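You operate a simulated robot arm through the tools that you are given. There is no shell and no other tool. Be economical: measure what you need, move in short steps, check, and stop when the job is done.

Carry out the task below with a simulated robot arm. There is one attempt and no reset: what you move stays moved.

TASK
Put the orange pad on the grey crate top away on the mend bench top.
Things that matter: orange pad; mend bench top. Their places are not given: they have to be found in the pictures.

It is judged by the outcome, as a careful person would: the job done as asked, and still so three seconds after it is handed in. It fails if anything else is knocked over, pushed out of place, dropped, spilled or broken.

THE ROBOT
A 7-joint arm with a two-finger parallel gripper, fixed in place. Base frame: the origin is at the foot of the arm, x ahead of it, y to its left, z up. Lengths are in mm, angles in degrees, forces in N, time in s.
Its first joint turns from -66.0 to 66.0 degrees. Payload 1.57 kg.
Tool frame: the origin (TCP) lies between the finger pads and is the grasp point; the fingertips stand 30 mm ahead of it; z points along the fingers, y is the line along which they close. The gripper opens to 110 mm. The fingers are 24 mm wide and 12 mm thick; the gripper's body (48 by 112 mm) begins 78 mm behind the TCP.
Orientation is that of the tool frame in the base frame, as a unit quaternion [w, x, y, z]. With the fingers straight down and closing along the base's y, the tool's x points along the base's -x, its y along +y and its z along -z.

THE INTERFACE
- The arm moves only by the tool nudge_tool. Its argument "steps" is text: rows parted by semicolons, each of 5 numbers parted by spaces: the closure in counts, from 0 (fully open) to 255 (shut), then the shift along the tool's x, y, z in mm, then the turn about the tool's z in degrees. In form: gripper dx dy dz twist; .... A call has 1 to 8 rows; each row is the pose to reach, as a shift and turn from the pose commanded when the call began, along the tool's axes at that moment. A row lasts 0.2 s, in which the tool goes at most 50 mm and 8.6 degrees; a call with a longer step from one row to the next is refused whole, and so is a gripper value outside its range. A pose out of reach is approached as far as the arm can. The call stops where the force on the tool passes 40 N (or 10 N more than at its start, if that is more) or the arm is blocked; 0.2 s more then pass. The fingers move at their own pace (about 108 mm/s each) and stop on an object; they squeeze with about 41 N. The grip force told is the motor's: it shows also when the fingers shut on nothing. Time passes only in rows, and 0.2 s behind the last, so rows that repeat a pose let the fingers close. It gives the time, the measured TCP pose, the force on the tool (base axes), the opening and the grip force at its end, in the units of the frame above (readings bear some noise), and new pictures: "views" is both (left out), scene, wrist or none.
- Cameras (640 x 400 px; columns grow to the right, rows downward): "scene" is fixed at [170.7, -414.3, 1380.6]; the picture's right is [0.60, -0.80, 0.00], its down [-0.62, -0.47, -0.63] and it looks along [0.50, 0.38, -0.78] (base axes); focal length 344 px, centre (320, 200). "wrist" rides on the gripper at [-36, 0, -80] in the tool frame; the picture's right is [0.00, -1.00, 0.00], its down [0.97, 0.00, -0.24] and it looks along [0.24, 0.00, 0.97] (tool axes); focal length 218 px, centre (320, 200).
- pixel_to_xyz(camera, pixels): for up to 12 pixels [column, row] of the newest picture of that camera ("zoom" is the newest enlarged one), the place [x, y, z] in the base frame of the surface seen there, good to about 3 mm. No time passes.
- close_up(camera, box): a new picture of the part [left, top, right, bottom] of that camera's present view, enlarged. No time passes.
- close_job(): hands the job in; it is judged then, once.

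Work in short steps. Measure before you move; look again where a grasp or a placing could have gone wrong, and mend it. You have 60 turns and 100 pictures in all, the two below and enlarged ones among them. Open the gripper and draw the arm clear of the work before you hand the job in, unless the task says otherwise; then end with one line.

The tools are called after "Call:" as a command line: name --argument value ..., lists and objects as JSON in quotes. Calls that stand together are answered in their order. nudge_tool: Moves the arm, as the interface text tells. Its arguments: {"type":"object","properties":{"steps":{"type":"string"},"views":{"type":"string","enum":["both","scene","wrist","none"]}},"required":["steps"]} The other tools are called the same way: pixel_to_xyz (camera, pixels) gives the place of the surface under pixels of a picture; close_up (camera, box) takes an enlarged picture of a part of a camera's view; close_job () hands the job in.

At the start:

```text
time_s: 0.0
ee_pos: [428.6, 43.9, 1025.6]
ee_rot: [0.0, 0.0, 1.0, 0.0]
contact_force: [0.1, 0.1, -0.6]
gripper_width: 110.0
grasp_force: 0.2
```

scene: 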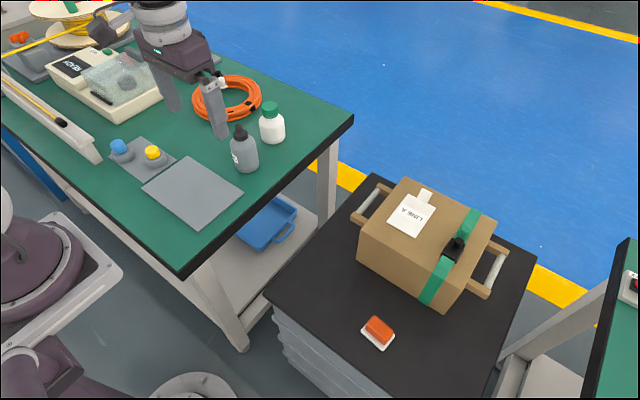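
wrist: 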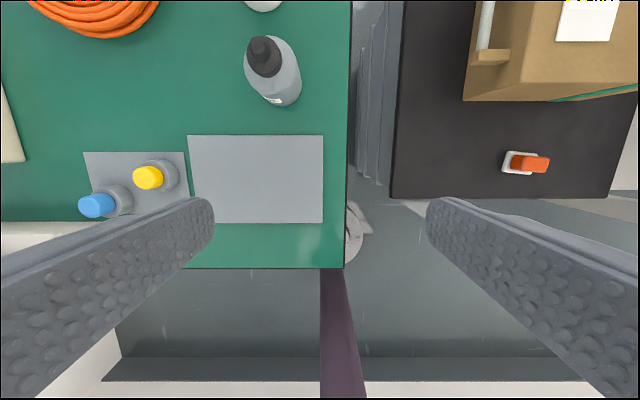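

The orange pad appears at scene (379,329) on a dark crate top, with a green bench at the left and another at the right edge. I'll enlarge and measure both.

Call:
close_up --camera "scene" --box '[320, 280, 440, 370]'

Call:
close_up --camera "scene" --box '[0, 0, 360, 280]'

Call:
pixel_to_xyz --camera "scene" --pixels '[[379, 329], [371, 340], [409, 345], [193, 192], [165, 235], [350, 115], [180, 272], [625, 330], [430, 230], [243, 160], [150, 155], [320, 150]]'

Call:
close_up --camera "scene" --box '[480, 220, 640, 400]'

```text
4.44 times, centred on (380, 325) of scene
```

zoom: 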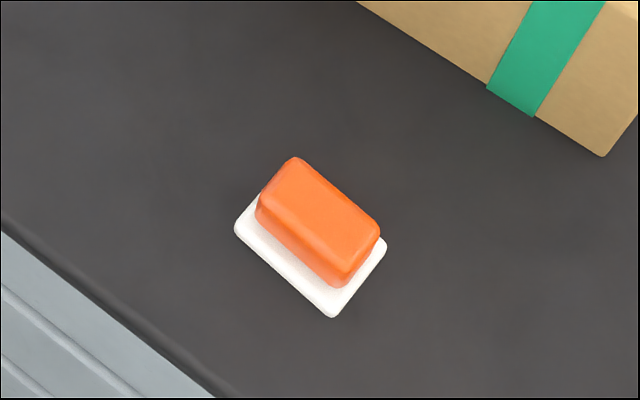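

```text
1.43 times, centred on (180, 140) of scene
```

zoom: 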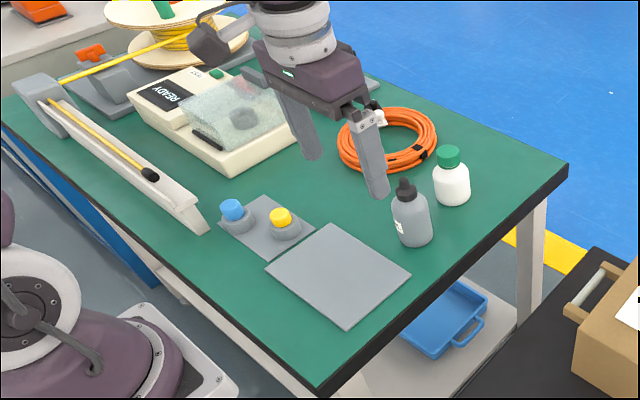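

```text
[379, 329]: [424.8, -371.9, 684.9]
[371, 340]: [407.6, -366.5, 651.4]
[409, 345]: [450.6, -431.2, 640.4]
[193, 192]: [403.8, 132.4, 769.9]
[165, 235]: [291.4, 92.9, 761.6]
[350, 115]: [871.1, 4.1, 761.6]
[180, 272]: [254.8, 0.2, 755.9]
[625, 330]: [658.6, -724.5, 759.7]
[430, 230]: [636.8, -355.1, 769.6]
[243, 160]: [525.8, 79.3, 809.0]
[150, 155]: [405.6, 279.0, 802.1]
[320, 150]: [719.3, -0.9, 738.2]
```

```text
2.22 times, centred on (560, 310) of scene
```

zoom: 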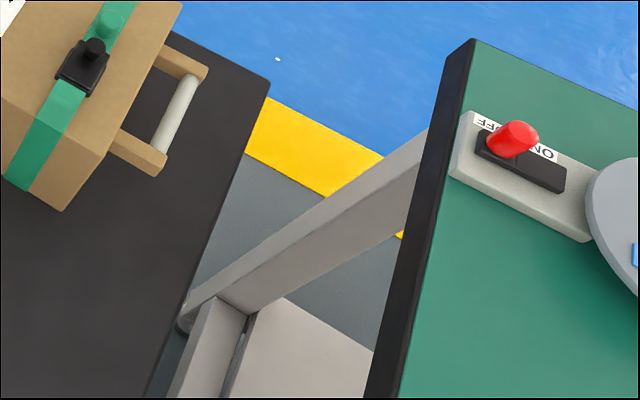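

The left bench (top z≈762) is the one in reach; the right one lies at y<-700. I'll travel above the pad at (425,-372) to look down at it.

Call:
nudge_tool --steps "0 0 -49 0 0; 0 0 -98 0 0; 0 0 -147 0 0; 0 0 -196 0 0; 0 0 -245 0 0; 0 0 -294 0 0; 0 0 -343 0 0; 0 0 -392 0 0" --views "both"

```text
time_s: 1.8
ee_pos: [429.6, -347.6, 1026.1]
ee_rot: [-0.001, 0.0, 1.0, 0.0]
contact_force: [0.4, 0.3, 0.5]
gripper_width: 110.0
grasp_force: 0.1
```

scene: 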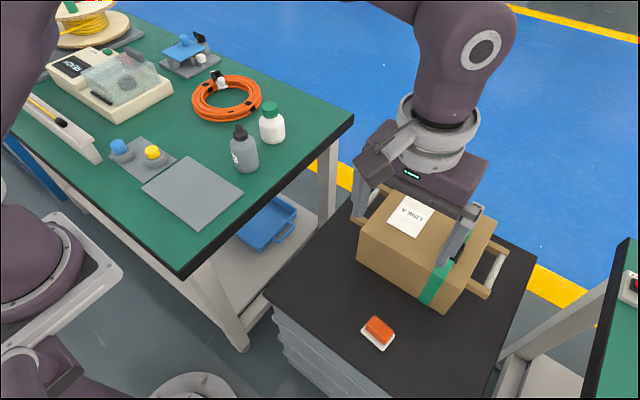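
wrist: 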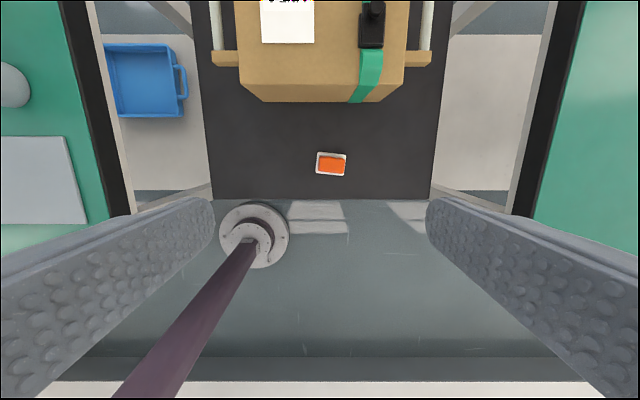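

The pad is at wrist (331,164). I'll enlarge it and measure its corners, plus the right bench's edge for reach.

Call:
close_up --camera "wrist" --box '[291, 139, 371, 189]'

Call:
pixel_to_xyz --camera "wrist" --pixels '[[331, 165], [317, 153], [346, 155], [316, 172], [344, 175], [320, 95], [350, 97], [590, 150], [610, 60], [600, 200], [370, 30], [40, 170]]'

Call:
close_up --camera "scene" --box '[0, 0, 360, 225]'

```text
8.00 times, centred on (331, 164) of wrist
```

zoom: 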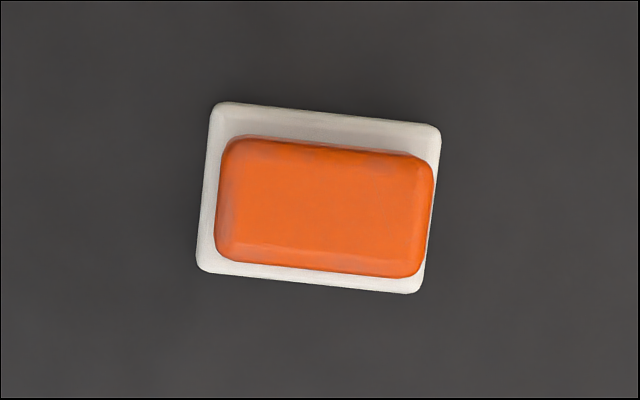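

```text
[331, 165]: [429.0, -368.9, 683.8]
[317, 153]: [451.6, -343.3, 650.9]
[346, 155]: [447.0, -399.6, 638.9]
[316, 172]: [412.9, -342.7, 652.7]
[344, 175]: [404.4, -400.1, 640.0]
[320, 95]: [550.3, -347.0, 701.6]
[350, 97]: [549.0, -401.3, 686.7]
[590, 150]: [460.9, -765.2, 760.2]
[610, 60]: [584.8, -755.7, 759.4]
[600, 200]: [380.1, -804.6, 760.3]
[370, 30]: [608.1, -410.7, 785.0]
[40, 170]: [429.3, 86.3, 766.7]
```

```text
1.78 times, centred on (180, 112) of scene
```

zoom: 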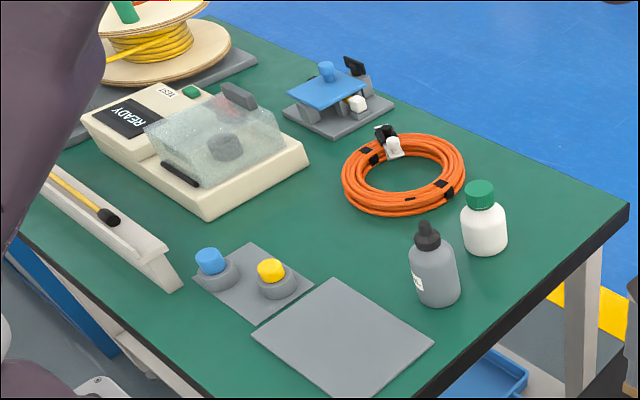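

The pad is an orange block (centre ≈(428,-370), top 684) on a white base, its long axis about 6° off y. I descend above it with a 6° twist and check.

Call:
nudge_tool --steps "0 1 -22 45 6; 0 1 -22 90 6; 0 1 -22 135 6; 0 1 -22 180 6; 0 1 -22 225 6; 0 1 -22 265 6; 0 1 -22 265 6" --views "both"

```text
time_s: 3.4
ee_pos: [423.9, -366.5, 760.5]
ee_rot: [0.0, 0.053, 0.999, 0.0]
contact_force: [0.6, -0.2, -0.7]
gripper_width: 109.9
grasp_force: 0.1
```

scene: 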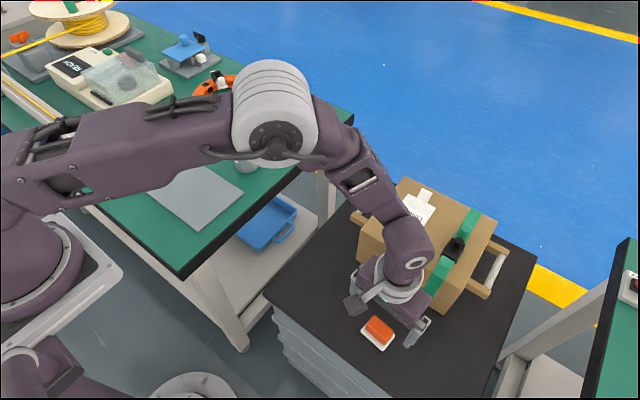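
wrist: 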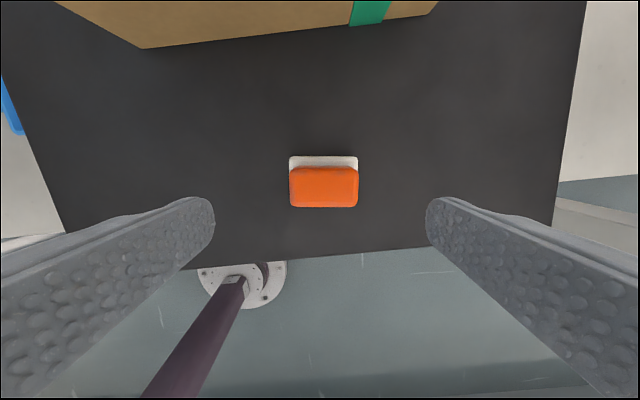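

Aligned well; pad at wrist (324,187). Measuring it again before the last descent.

Call:
pixel_to_xyz --camera "wrist" --pixels '[[324, 172], [324, 187], [324, 203], [293, 187], [355, 187], [324, 160], [400, 200]]'

Call:
close_up --camera "wrist" --box '[264, 142, 384, 217]'

```text
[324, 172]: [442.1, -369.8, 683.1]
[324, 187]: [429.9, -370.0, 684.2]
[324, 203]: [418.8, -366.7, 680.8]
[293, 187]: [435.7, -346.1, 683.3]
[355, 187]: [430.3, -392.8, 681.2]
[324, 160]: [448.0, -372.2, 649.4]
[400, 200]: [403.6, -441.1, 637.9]
```

```text
5.33 times, centred on (324, 180) of wrist
```

zoom: 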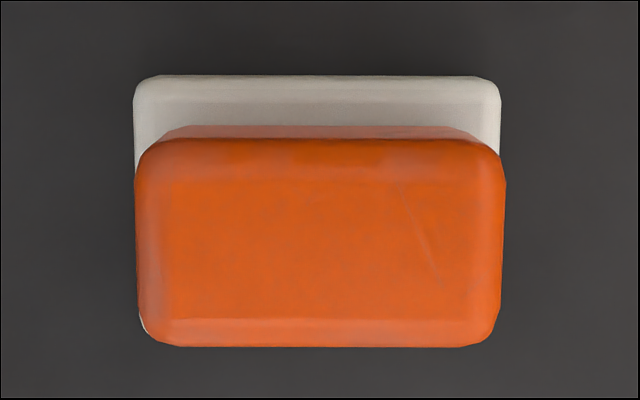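

Orange centre ≈(431,-369.5), sides from about 650 to 684. I lower so the fingertips stop at ≈656 (above the white base) and close.

Call:
nudge_tool --steps "0 -7 -2.2 30 0; 0 -7 -2.2 60 0; 0 -7 -2.2 74 0; 0 -7 -2.2 74 0; 255 -7 -2.2 74 0; 255 -7 -2.2 74 0; 255 -7 -2.2 74 0" --views "both"

```text
time_s: 5.0
ee_pos: [431.4, -371.1, 686.1]
ee_rot: [0.001, 0.051, 0.999, -0.001]
contact_force: [-0.4, 0.0, 0.1]
gripper_width: 50.9
grasp_force: 40.7
```

scene: 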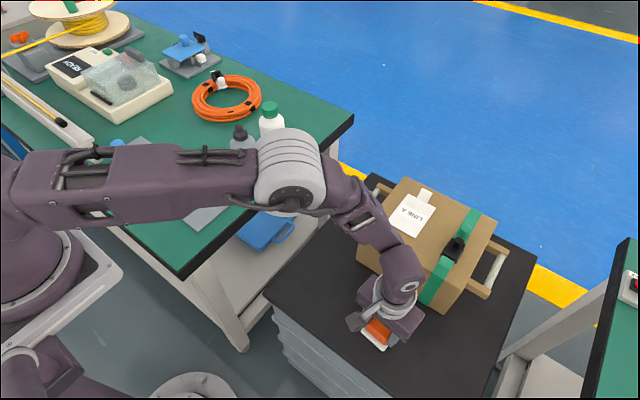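
wrist: 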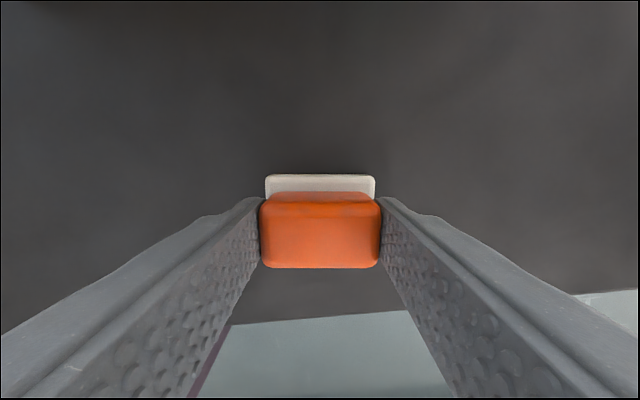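

The fingers hold the orange block (51 mm wide, 41 N). I lift 25 mm to see whether the white base comes along.

Call:
nudge_tool --steps "255 0 0 -8 0; 255 0 0 -16 0; 255 0 0 -25 0; 255 0 0 -25 0" --views "both"

```text
time_s: 6.0
ee_pos: [432.8, -371.7, 710.3]
ee_rot: [0.0, 0.052, 0.999, 0.0]
contact_force: [-0.4, 0.5, -0.6]
gripper_width: 51.0
grasp_force: 41.2
```

scene: 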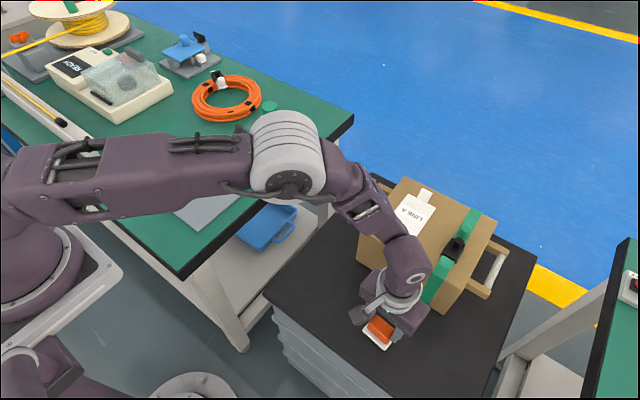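
wrist: 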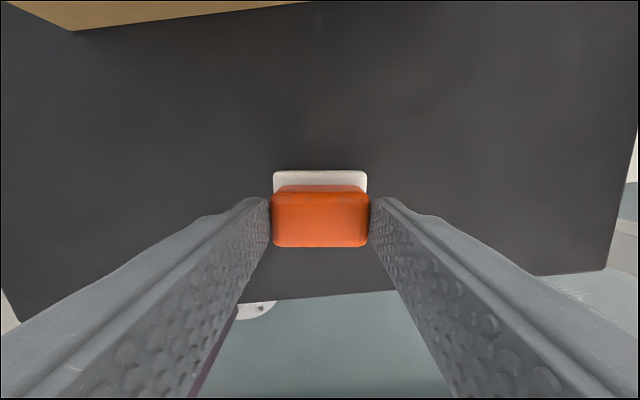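

The pad looks smaller in the wrist view (97 vs 120 px), so it may have slipped and stayed. Measuring.

Call:
pixel_to_xyz --camera "wrist" --pixels '[[320, 215], [320, 235], [320, 177], [290, 215], [350, 215], [320, 120]]'

Call:
close_up --camera "scene" --box '[330, 270, 450, 360]'

Call:
close_up --camera "wrist" --box '[240, 150, 400, 250]'

```text
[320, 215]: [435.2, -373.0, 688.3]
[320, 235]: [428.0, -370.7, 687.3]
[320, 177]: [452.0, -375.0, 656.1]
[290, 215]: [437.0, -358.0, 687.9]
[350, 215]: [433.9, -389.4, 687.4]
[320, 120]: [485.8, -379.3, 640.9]
```

```text
4.44 times, centred on (390, 315) of scene
```

zoom: 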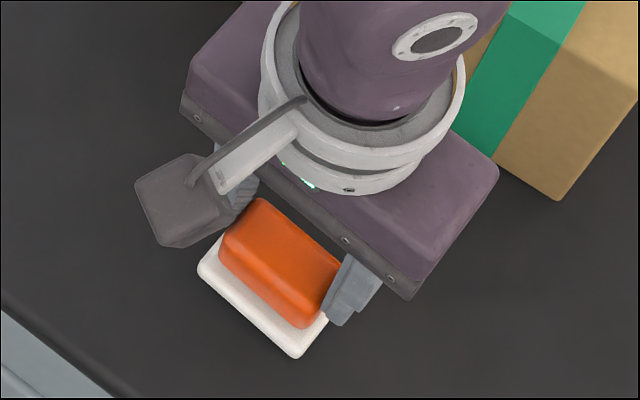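

```text
4.00 times, centred on (320, 200) of wrist
```

zoom: 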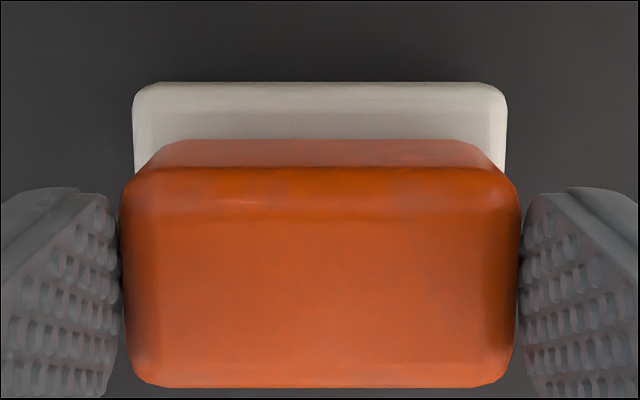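

The pad rose only ~4 mm (white base too, so it is one piece) while the grip slid ~20 mm up the slick orange. I set it down, open, and regrasp lower so the tips take the white base as well.

Call:
nudge_tool --steps "255 0 0 3 0; 255 0 0 6 0; 0 0 0 6 0; 0 0 0 6 0; 0 0 0 6 0; 0 0 0 6 0" --views "both"

```text
time_s: 7.4
ee_pos: [432.3, -371.9, 703.7]
ee_rot: [0.0, 0.052, 0.999, 0.0]
contact_force: [0.5, 0.4, 0.2]
gripper_width: 110.1
grasp_force: 0.0
```

scene: 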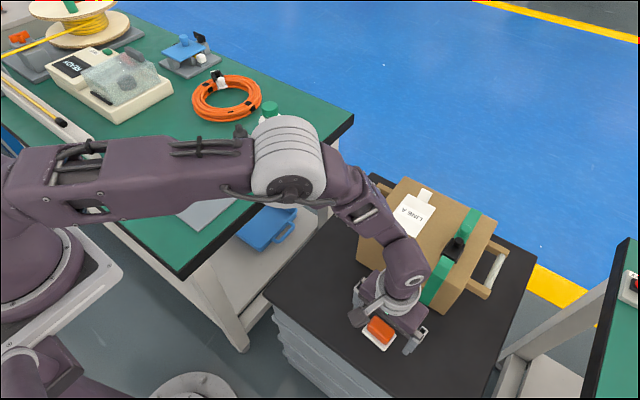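
wrist: 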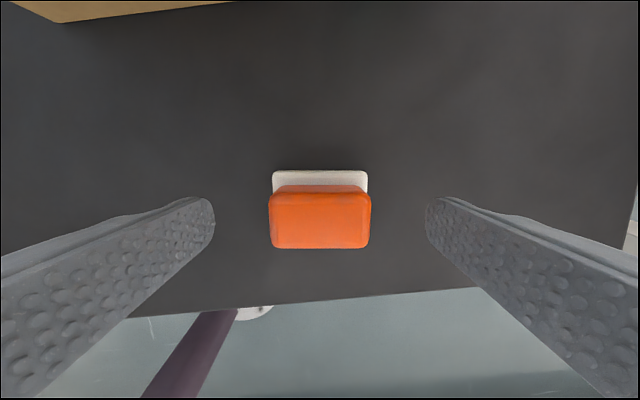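

Pad is flat again and centred at wrist (320,215). I go down 30 mm (tips ≈643.5) and close.

Call:
nudge_tool --steps "0 0 0 15 0; 0 0 0 30 0; 0 0 0 30 0; 255 0 0 30 0; 255 0 0 30 0; 255 0 0 30 0" --views "wrist"

```text
time_s: 8.8
ee_pos: [436.1, -371.4, 675.6]
ee_rot: [0.0, 0.052, 0.999, 0.0]
contact_force: [0.1, -0.1, 0.1]
gripper_width: 58.6
grasp_force: 41.4
```

wrist: 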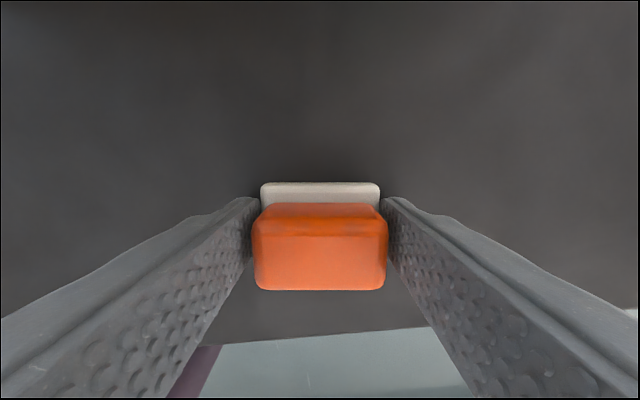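

Width 58.6 mm: now gripping the white base. I lift slowly by 15 mm and compare.

Call:
nudge_tool --steps "255 0 0 -3 0; 255 0 0 -6 0; 255 0 0 -9 0; 255 0 0 -12 0; 255 0 0 -15 0; 255 0 0 -15 0" --views "both"

```text
time_s: 10.2
ee_pos: [433.4, -373.3, 690.6]
ee_rot: [-0.001, 0.052, 0.999, 0.0]
contact_force: [-0.1, 0.2, -1.0]
gripper_width: 58.9
grasp_force: 41.1
```

scene: 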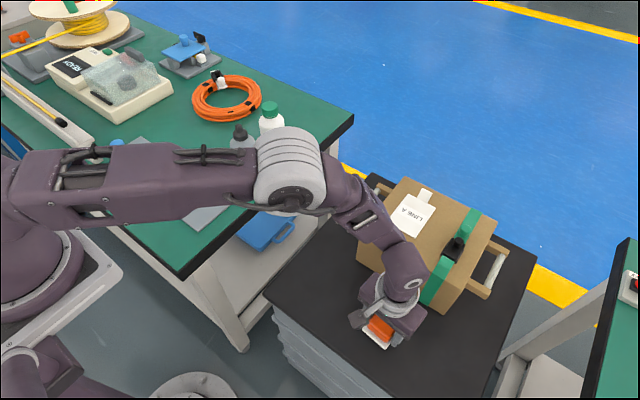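
wrist: 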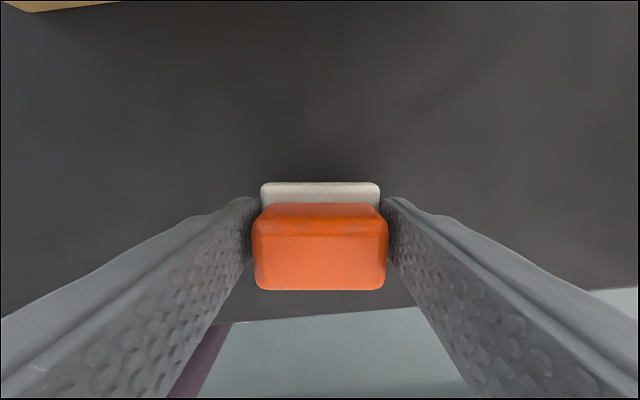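

Same pad picture as before the lift, so it holds firmly. I lift to travel height (~900) and check.

Call:
nudge_tool --steps "255 0 0 -20 0; 255 0 0 -50 0; 255 0 0 -80 0; 255 0 0 -110 0; 255 0 0 -140 0; 255 0 0 -170 0; 255 0 0 -200 0; 255 0 0 -220 0" --views "both"

Call:
pixel_to_xyz --camera "scene" --pixels '[[193, 228], [243, 193], [143, 186], [183, 158], [180, 255], [215, 228], [262, 180]]'

```text
time_s: 12.0
ee_pos: [433.4, -371.3, 910.2]
ee_rot: [0.0, 0.052, 0.999, 0.0]
contact_force: [0.6, -0.4, -0.2]
gripper_width: 58.9
grasp_force: 40.7
```

scene: 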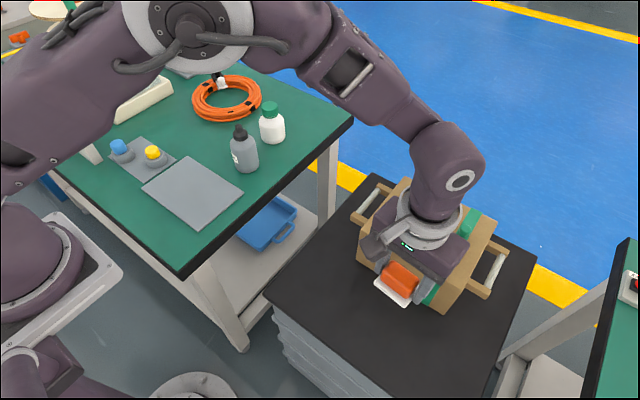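
wrist: 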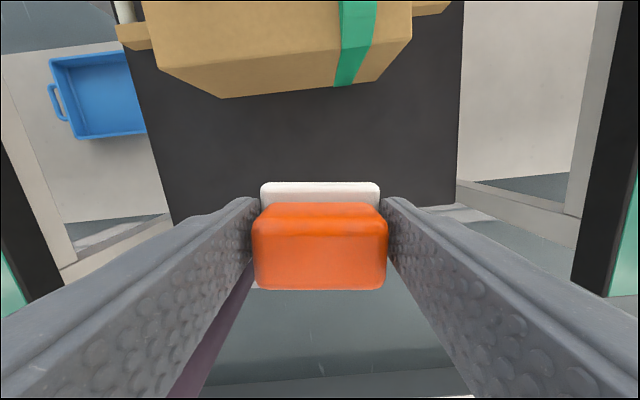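

```text
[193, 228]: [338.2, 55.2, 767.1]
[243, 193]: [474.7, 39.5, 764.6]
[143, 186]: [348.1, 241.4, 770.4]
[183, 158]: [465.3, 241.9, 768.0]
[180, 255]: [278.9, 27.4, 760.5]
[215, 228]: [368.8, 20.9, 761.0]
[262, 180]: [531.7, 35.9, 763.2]
```

Held securely; grey mat spans x 338–475, y 45–240, and the green strip in front of it (x 255–338) is clear. I travel toward (295,115) in two legs at z≈910.

Call:
nudge_tool --steps "255 8 19 0 0; 255 22 55 0 0; 255 37 92 0 0; 255 52 129 0 0; 255 67 166 0 -2; 255 82 203 0 -4; 255 97 240 0 -6; 255 110 273 0 -6" --views "both"

```text
time_s: 13.8
ee_pos: [352.6, -89.7, 910.7]
ee_rot: [0.001, 0.001, 1.0, 0.0]
contact_force: [-0.9, -1.1, -0.6]
gripper_width: 59.0
grasp_force: 41.1
```

scene: 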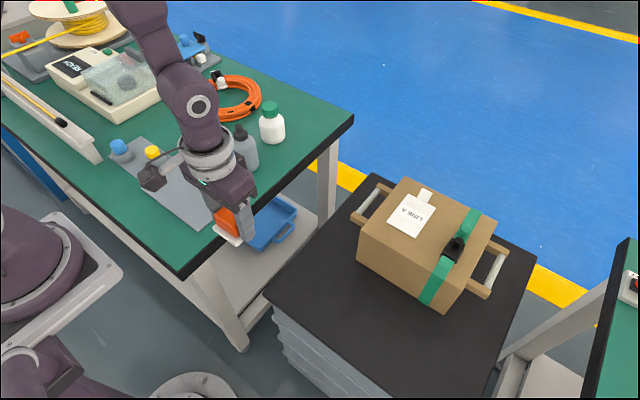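
wrist: 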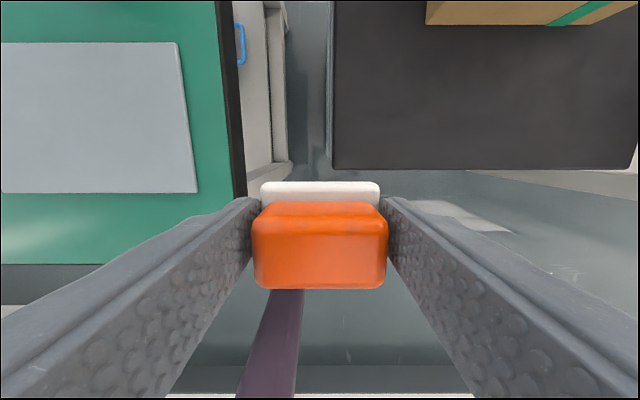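

Tool is now square to the base. Measuring the bench edges and mat edge in this wrist view.

Call:
pixel_to_xyz --camera "wrist" --pixels '[[100, 189], [100, 197], [100, 260], [20, 260], [230, 150], [196, 170], [100, 225]]'

Call:
nudge_tool --steps "255 6 20 0 0; 255 17 60 0 0; 255 28 100 0 0; 255 39 140 0 0; 255 50 180 0 0; 255 58 205 0 0; 255 58 205 0 0" --views "both"

```text
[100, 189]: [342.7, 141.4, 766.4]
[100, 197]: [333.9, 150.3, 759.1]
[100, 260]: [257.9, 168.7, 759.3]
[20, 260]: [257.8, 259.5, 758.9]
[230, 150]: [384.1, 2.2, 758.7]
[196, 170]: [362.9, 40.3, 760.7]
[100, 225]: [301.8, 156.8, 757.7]
```

```text
time_s: 15.4
ee_pos: [296.3, 113.2, 912.5]
ee_rot: [-0.001, 0.0, 1.0, 0.0]
contact_force: [-0.2, -0.4, -1.1]
gripper_width: 58.8
grasp_force: 40.8
```

scene: 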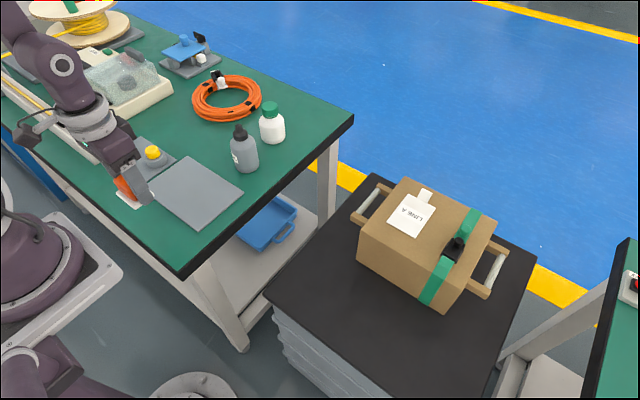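
wrist: 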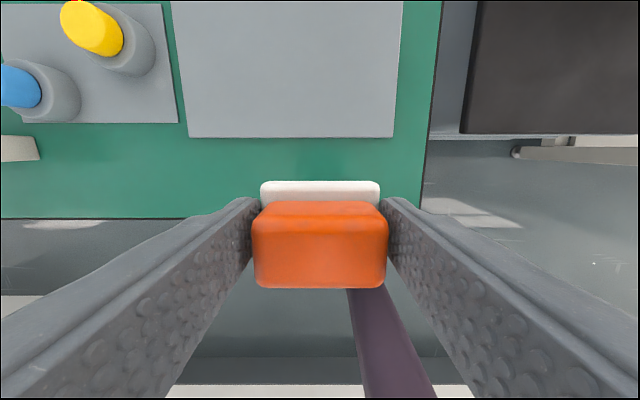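

TCP is over the strip centre (x 258–336, surface ≈760). I descend 105 mm, which leaves about 10 mm of clearance.

Call:
nudge_tool --steps "255 -3 0 20 0; 255 -3 0 45 0; 255 -3 0 70 0; 255 -3 0 90 0; 255 -3 0 105 0; 255 -3 0 105 0" --views "both"

```text
time_s: 16.8
ee_pos: [298.3, 114.2, 806.3]
ee_rot: [-0.001, 0.0, 1.0, 0.0]
contact_force: [-0.2, 0.0, -1.2]
gripper_width: 58.8
grasp_force: 41.6
```

scene: 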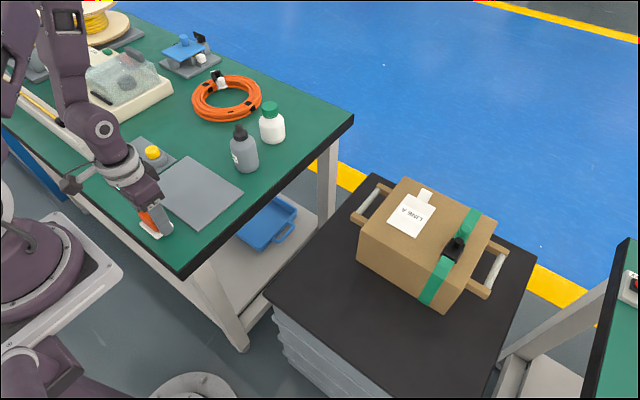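
wrist: 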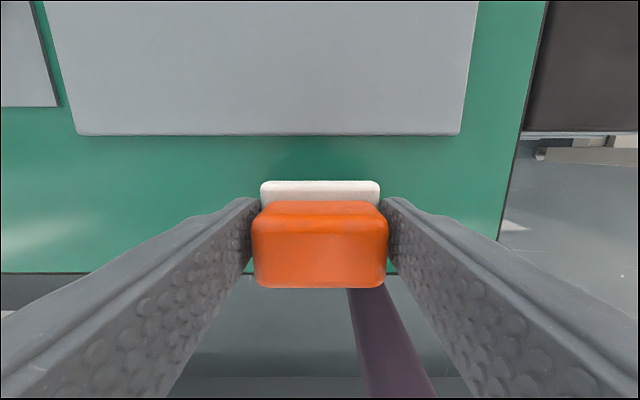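

The pad is clear of the mat, over green. I lower in small steps until contact, without releasing.

Call:
nudge_tool --steps "255 0 0 3 0; 255 0 0 5 0; 255 0 0 7 0; 255 0 0 8 0; 255 0 0 9 0; 255 0 0 9 0" --views "both"

```text
time_s: 18.2
ee_pos: [298.4, 116.3, 798.2]
ee_rot: [0.0, 0.001, 1.0, 0.0]
contact_force: [-0.8, 0.0, -0.4]
gripper_width: 58.9
grasp_force: 40.8
```

scene: 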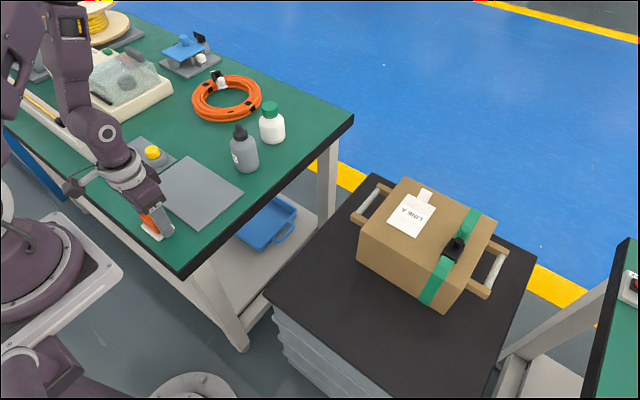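
wrist: 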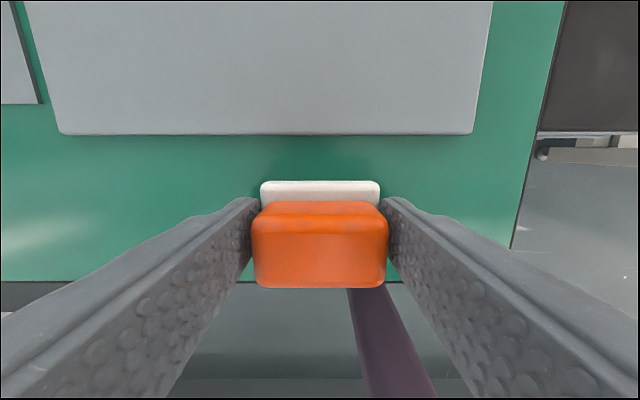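

No contact yet; I continue in 1 mm steps, up to 5 mm more.

Call:
nudge_tool --steps "255 0 0 1 0; 255 0 0 2 0; 255 0 0 3 0; 255 0 0 3 0" --views "none"

Call:
close_up --camera "scene" --box '[110, 180, 206, 240]'

```text
time_s: 19.2
ee_pos: [297.3, 115.6, 794.6]
ee_rot: [0.002, 0.001, 1.0, -0.001]
contact_force: [9.2, 1.4, 28.8]
gripper_width: 58.7
grasp_force: 41.5
```

```text
6.67 times, centred on (158, 210) of scene
```

zoom: 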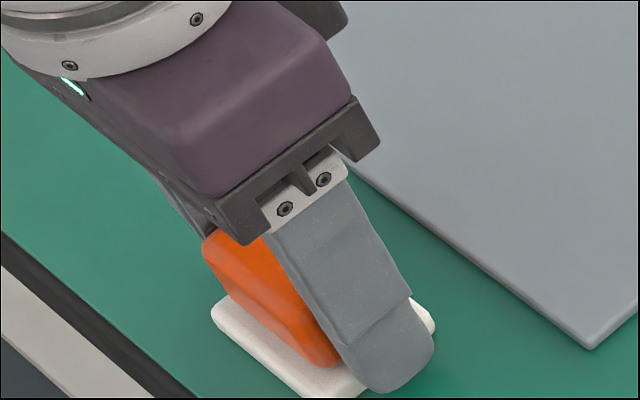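

Contact is firm (29 N). I ease up 1 mm, open fully, then rise straight.

Call:
nudge_tool --steps "255 0 0 -1 0; 0 0 0 -1 0; 0 0 0 -1 0; 0 0 0 -1 0; 0 0 0 -1 0" --views "both"

```text
time_s: 20.4
ee_pos: [297.7, 115.2, 796.2]
ee_rot: [0.0, 0.0, 1.0, 0.0]
contact_force: [0.2, -1.2, 0.1]
gripper_width: 109.6
grasp_force: 0.0
```

scene: 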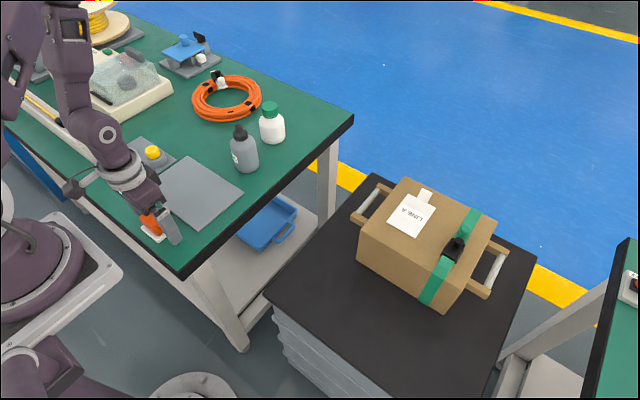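
wrist: 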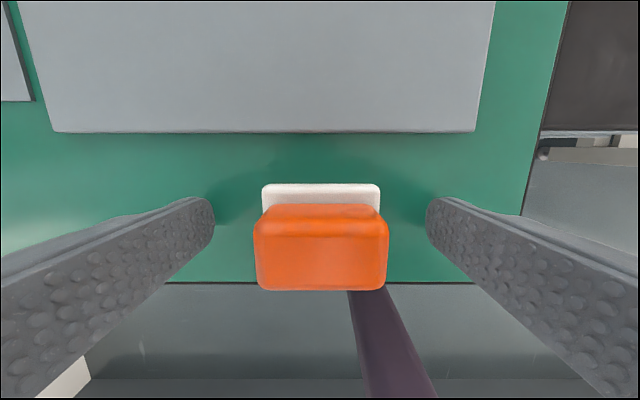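

Released and the pad stands still. I rise 200 mm, then move aside toward -y for a clear look.

Call:
nudge_tool --steps "0 0 0 -20 0; 0 0 0 -60 0; 0 0 0 -105 0; 0 0 0 -150 0; 0 -30 -30 -180 0; 0 -60 -65 -200 0; 0 -80 -110 -200 0; 0 -80 -150 -200 0" --views "both"

Call:
close_up --camera "scene" --box '[90, 170, 218, 250]'

```text
refused: row 5 steps farther than a row can; nothing moved
```

```text
5.00 times, centred on (154, 210) of scene
```

zoom: 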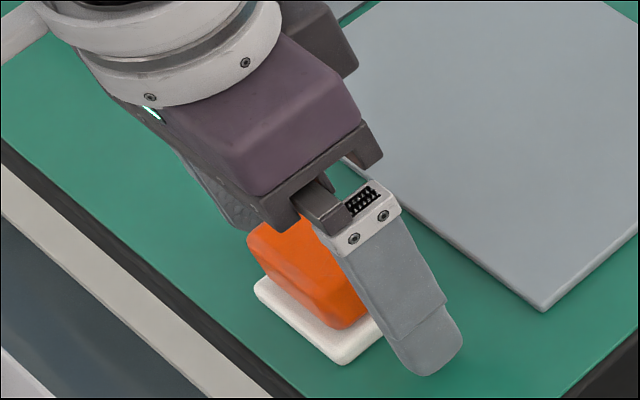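

One row was too long, so I repeat it with shorter steps.

Call:
nudge_tool --steps "0 0 0 -20 0; 0 0 0 -60 0; 0 0 0 -105 0; 0 0 0 -150 0; 0 0 -20 -185 0; 0 -20 -55 -205 0; 0 -40 -95 -205 0; 0 -60 -135 -205 0" --views "both"

Call:
close_up --camera "scene" --box '[90, 170, 218, 250]'

```text
time_s: 22.2
ee_pos: [358.1, -19.6, 1002.0]
ee_rot: [0.0, 0.0, 1.0, 0.0]
contact_force: [0.9, -1.1, -0.2]
gripper_width: 110.2
grasp_force: 0.0
```

scene: 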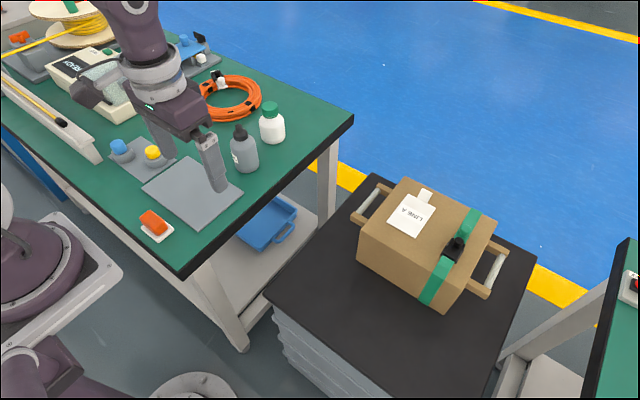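
wrist: 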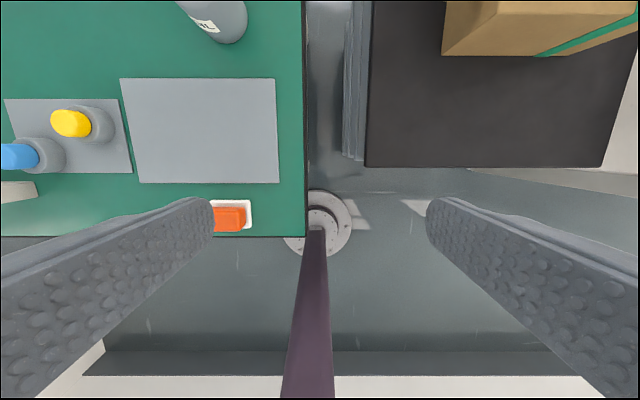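

```text
5.00 times, centred on (154, 210) of scene
```

zoom: 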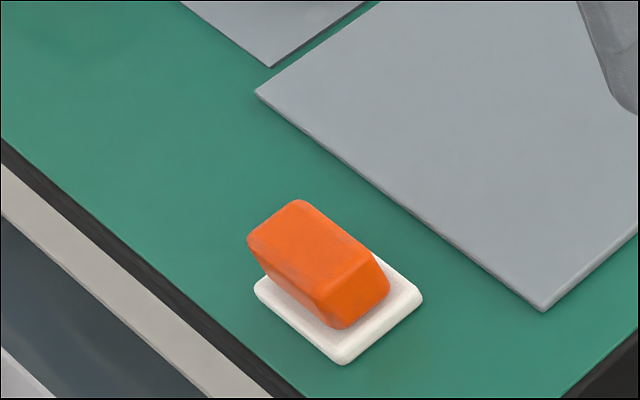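

The pad stands flat and whole on the green bench top, nothing else has moved, and the arm is clear with the gripper open. Handing in.

Call:
close_job

```text
The job is handed in.
```

The orange pad is now on the left-hand green bench top, just in front of the grey mat. No label named the mend bench, so I took it to be that one, the only green bench within the arm's reach. Nothing else looked moved in the last pictures, and the arm is clear with its gripper open.
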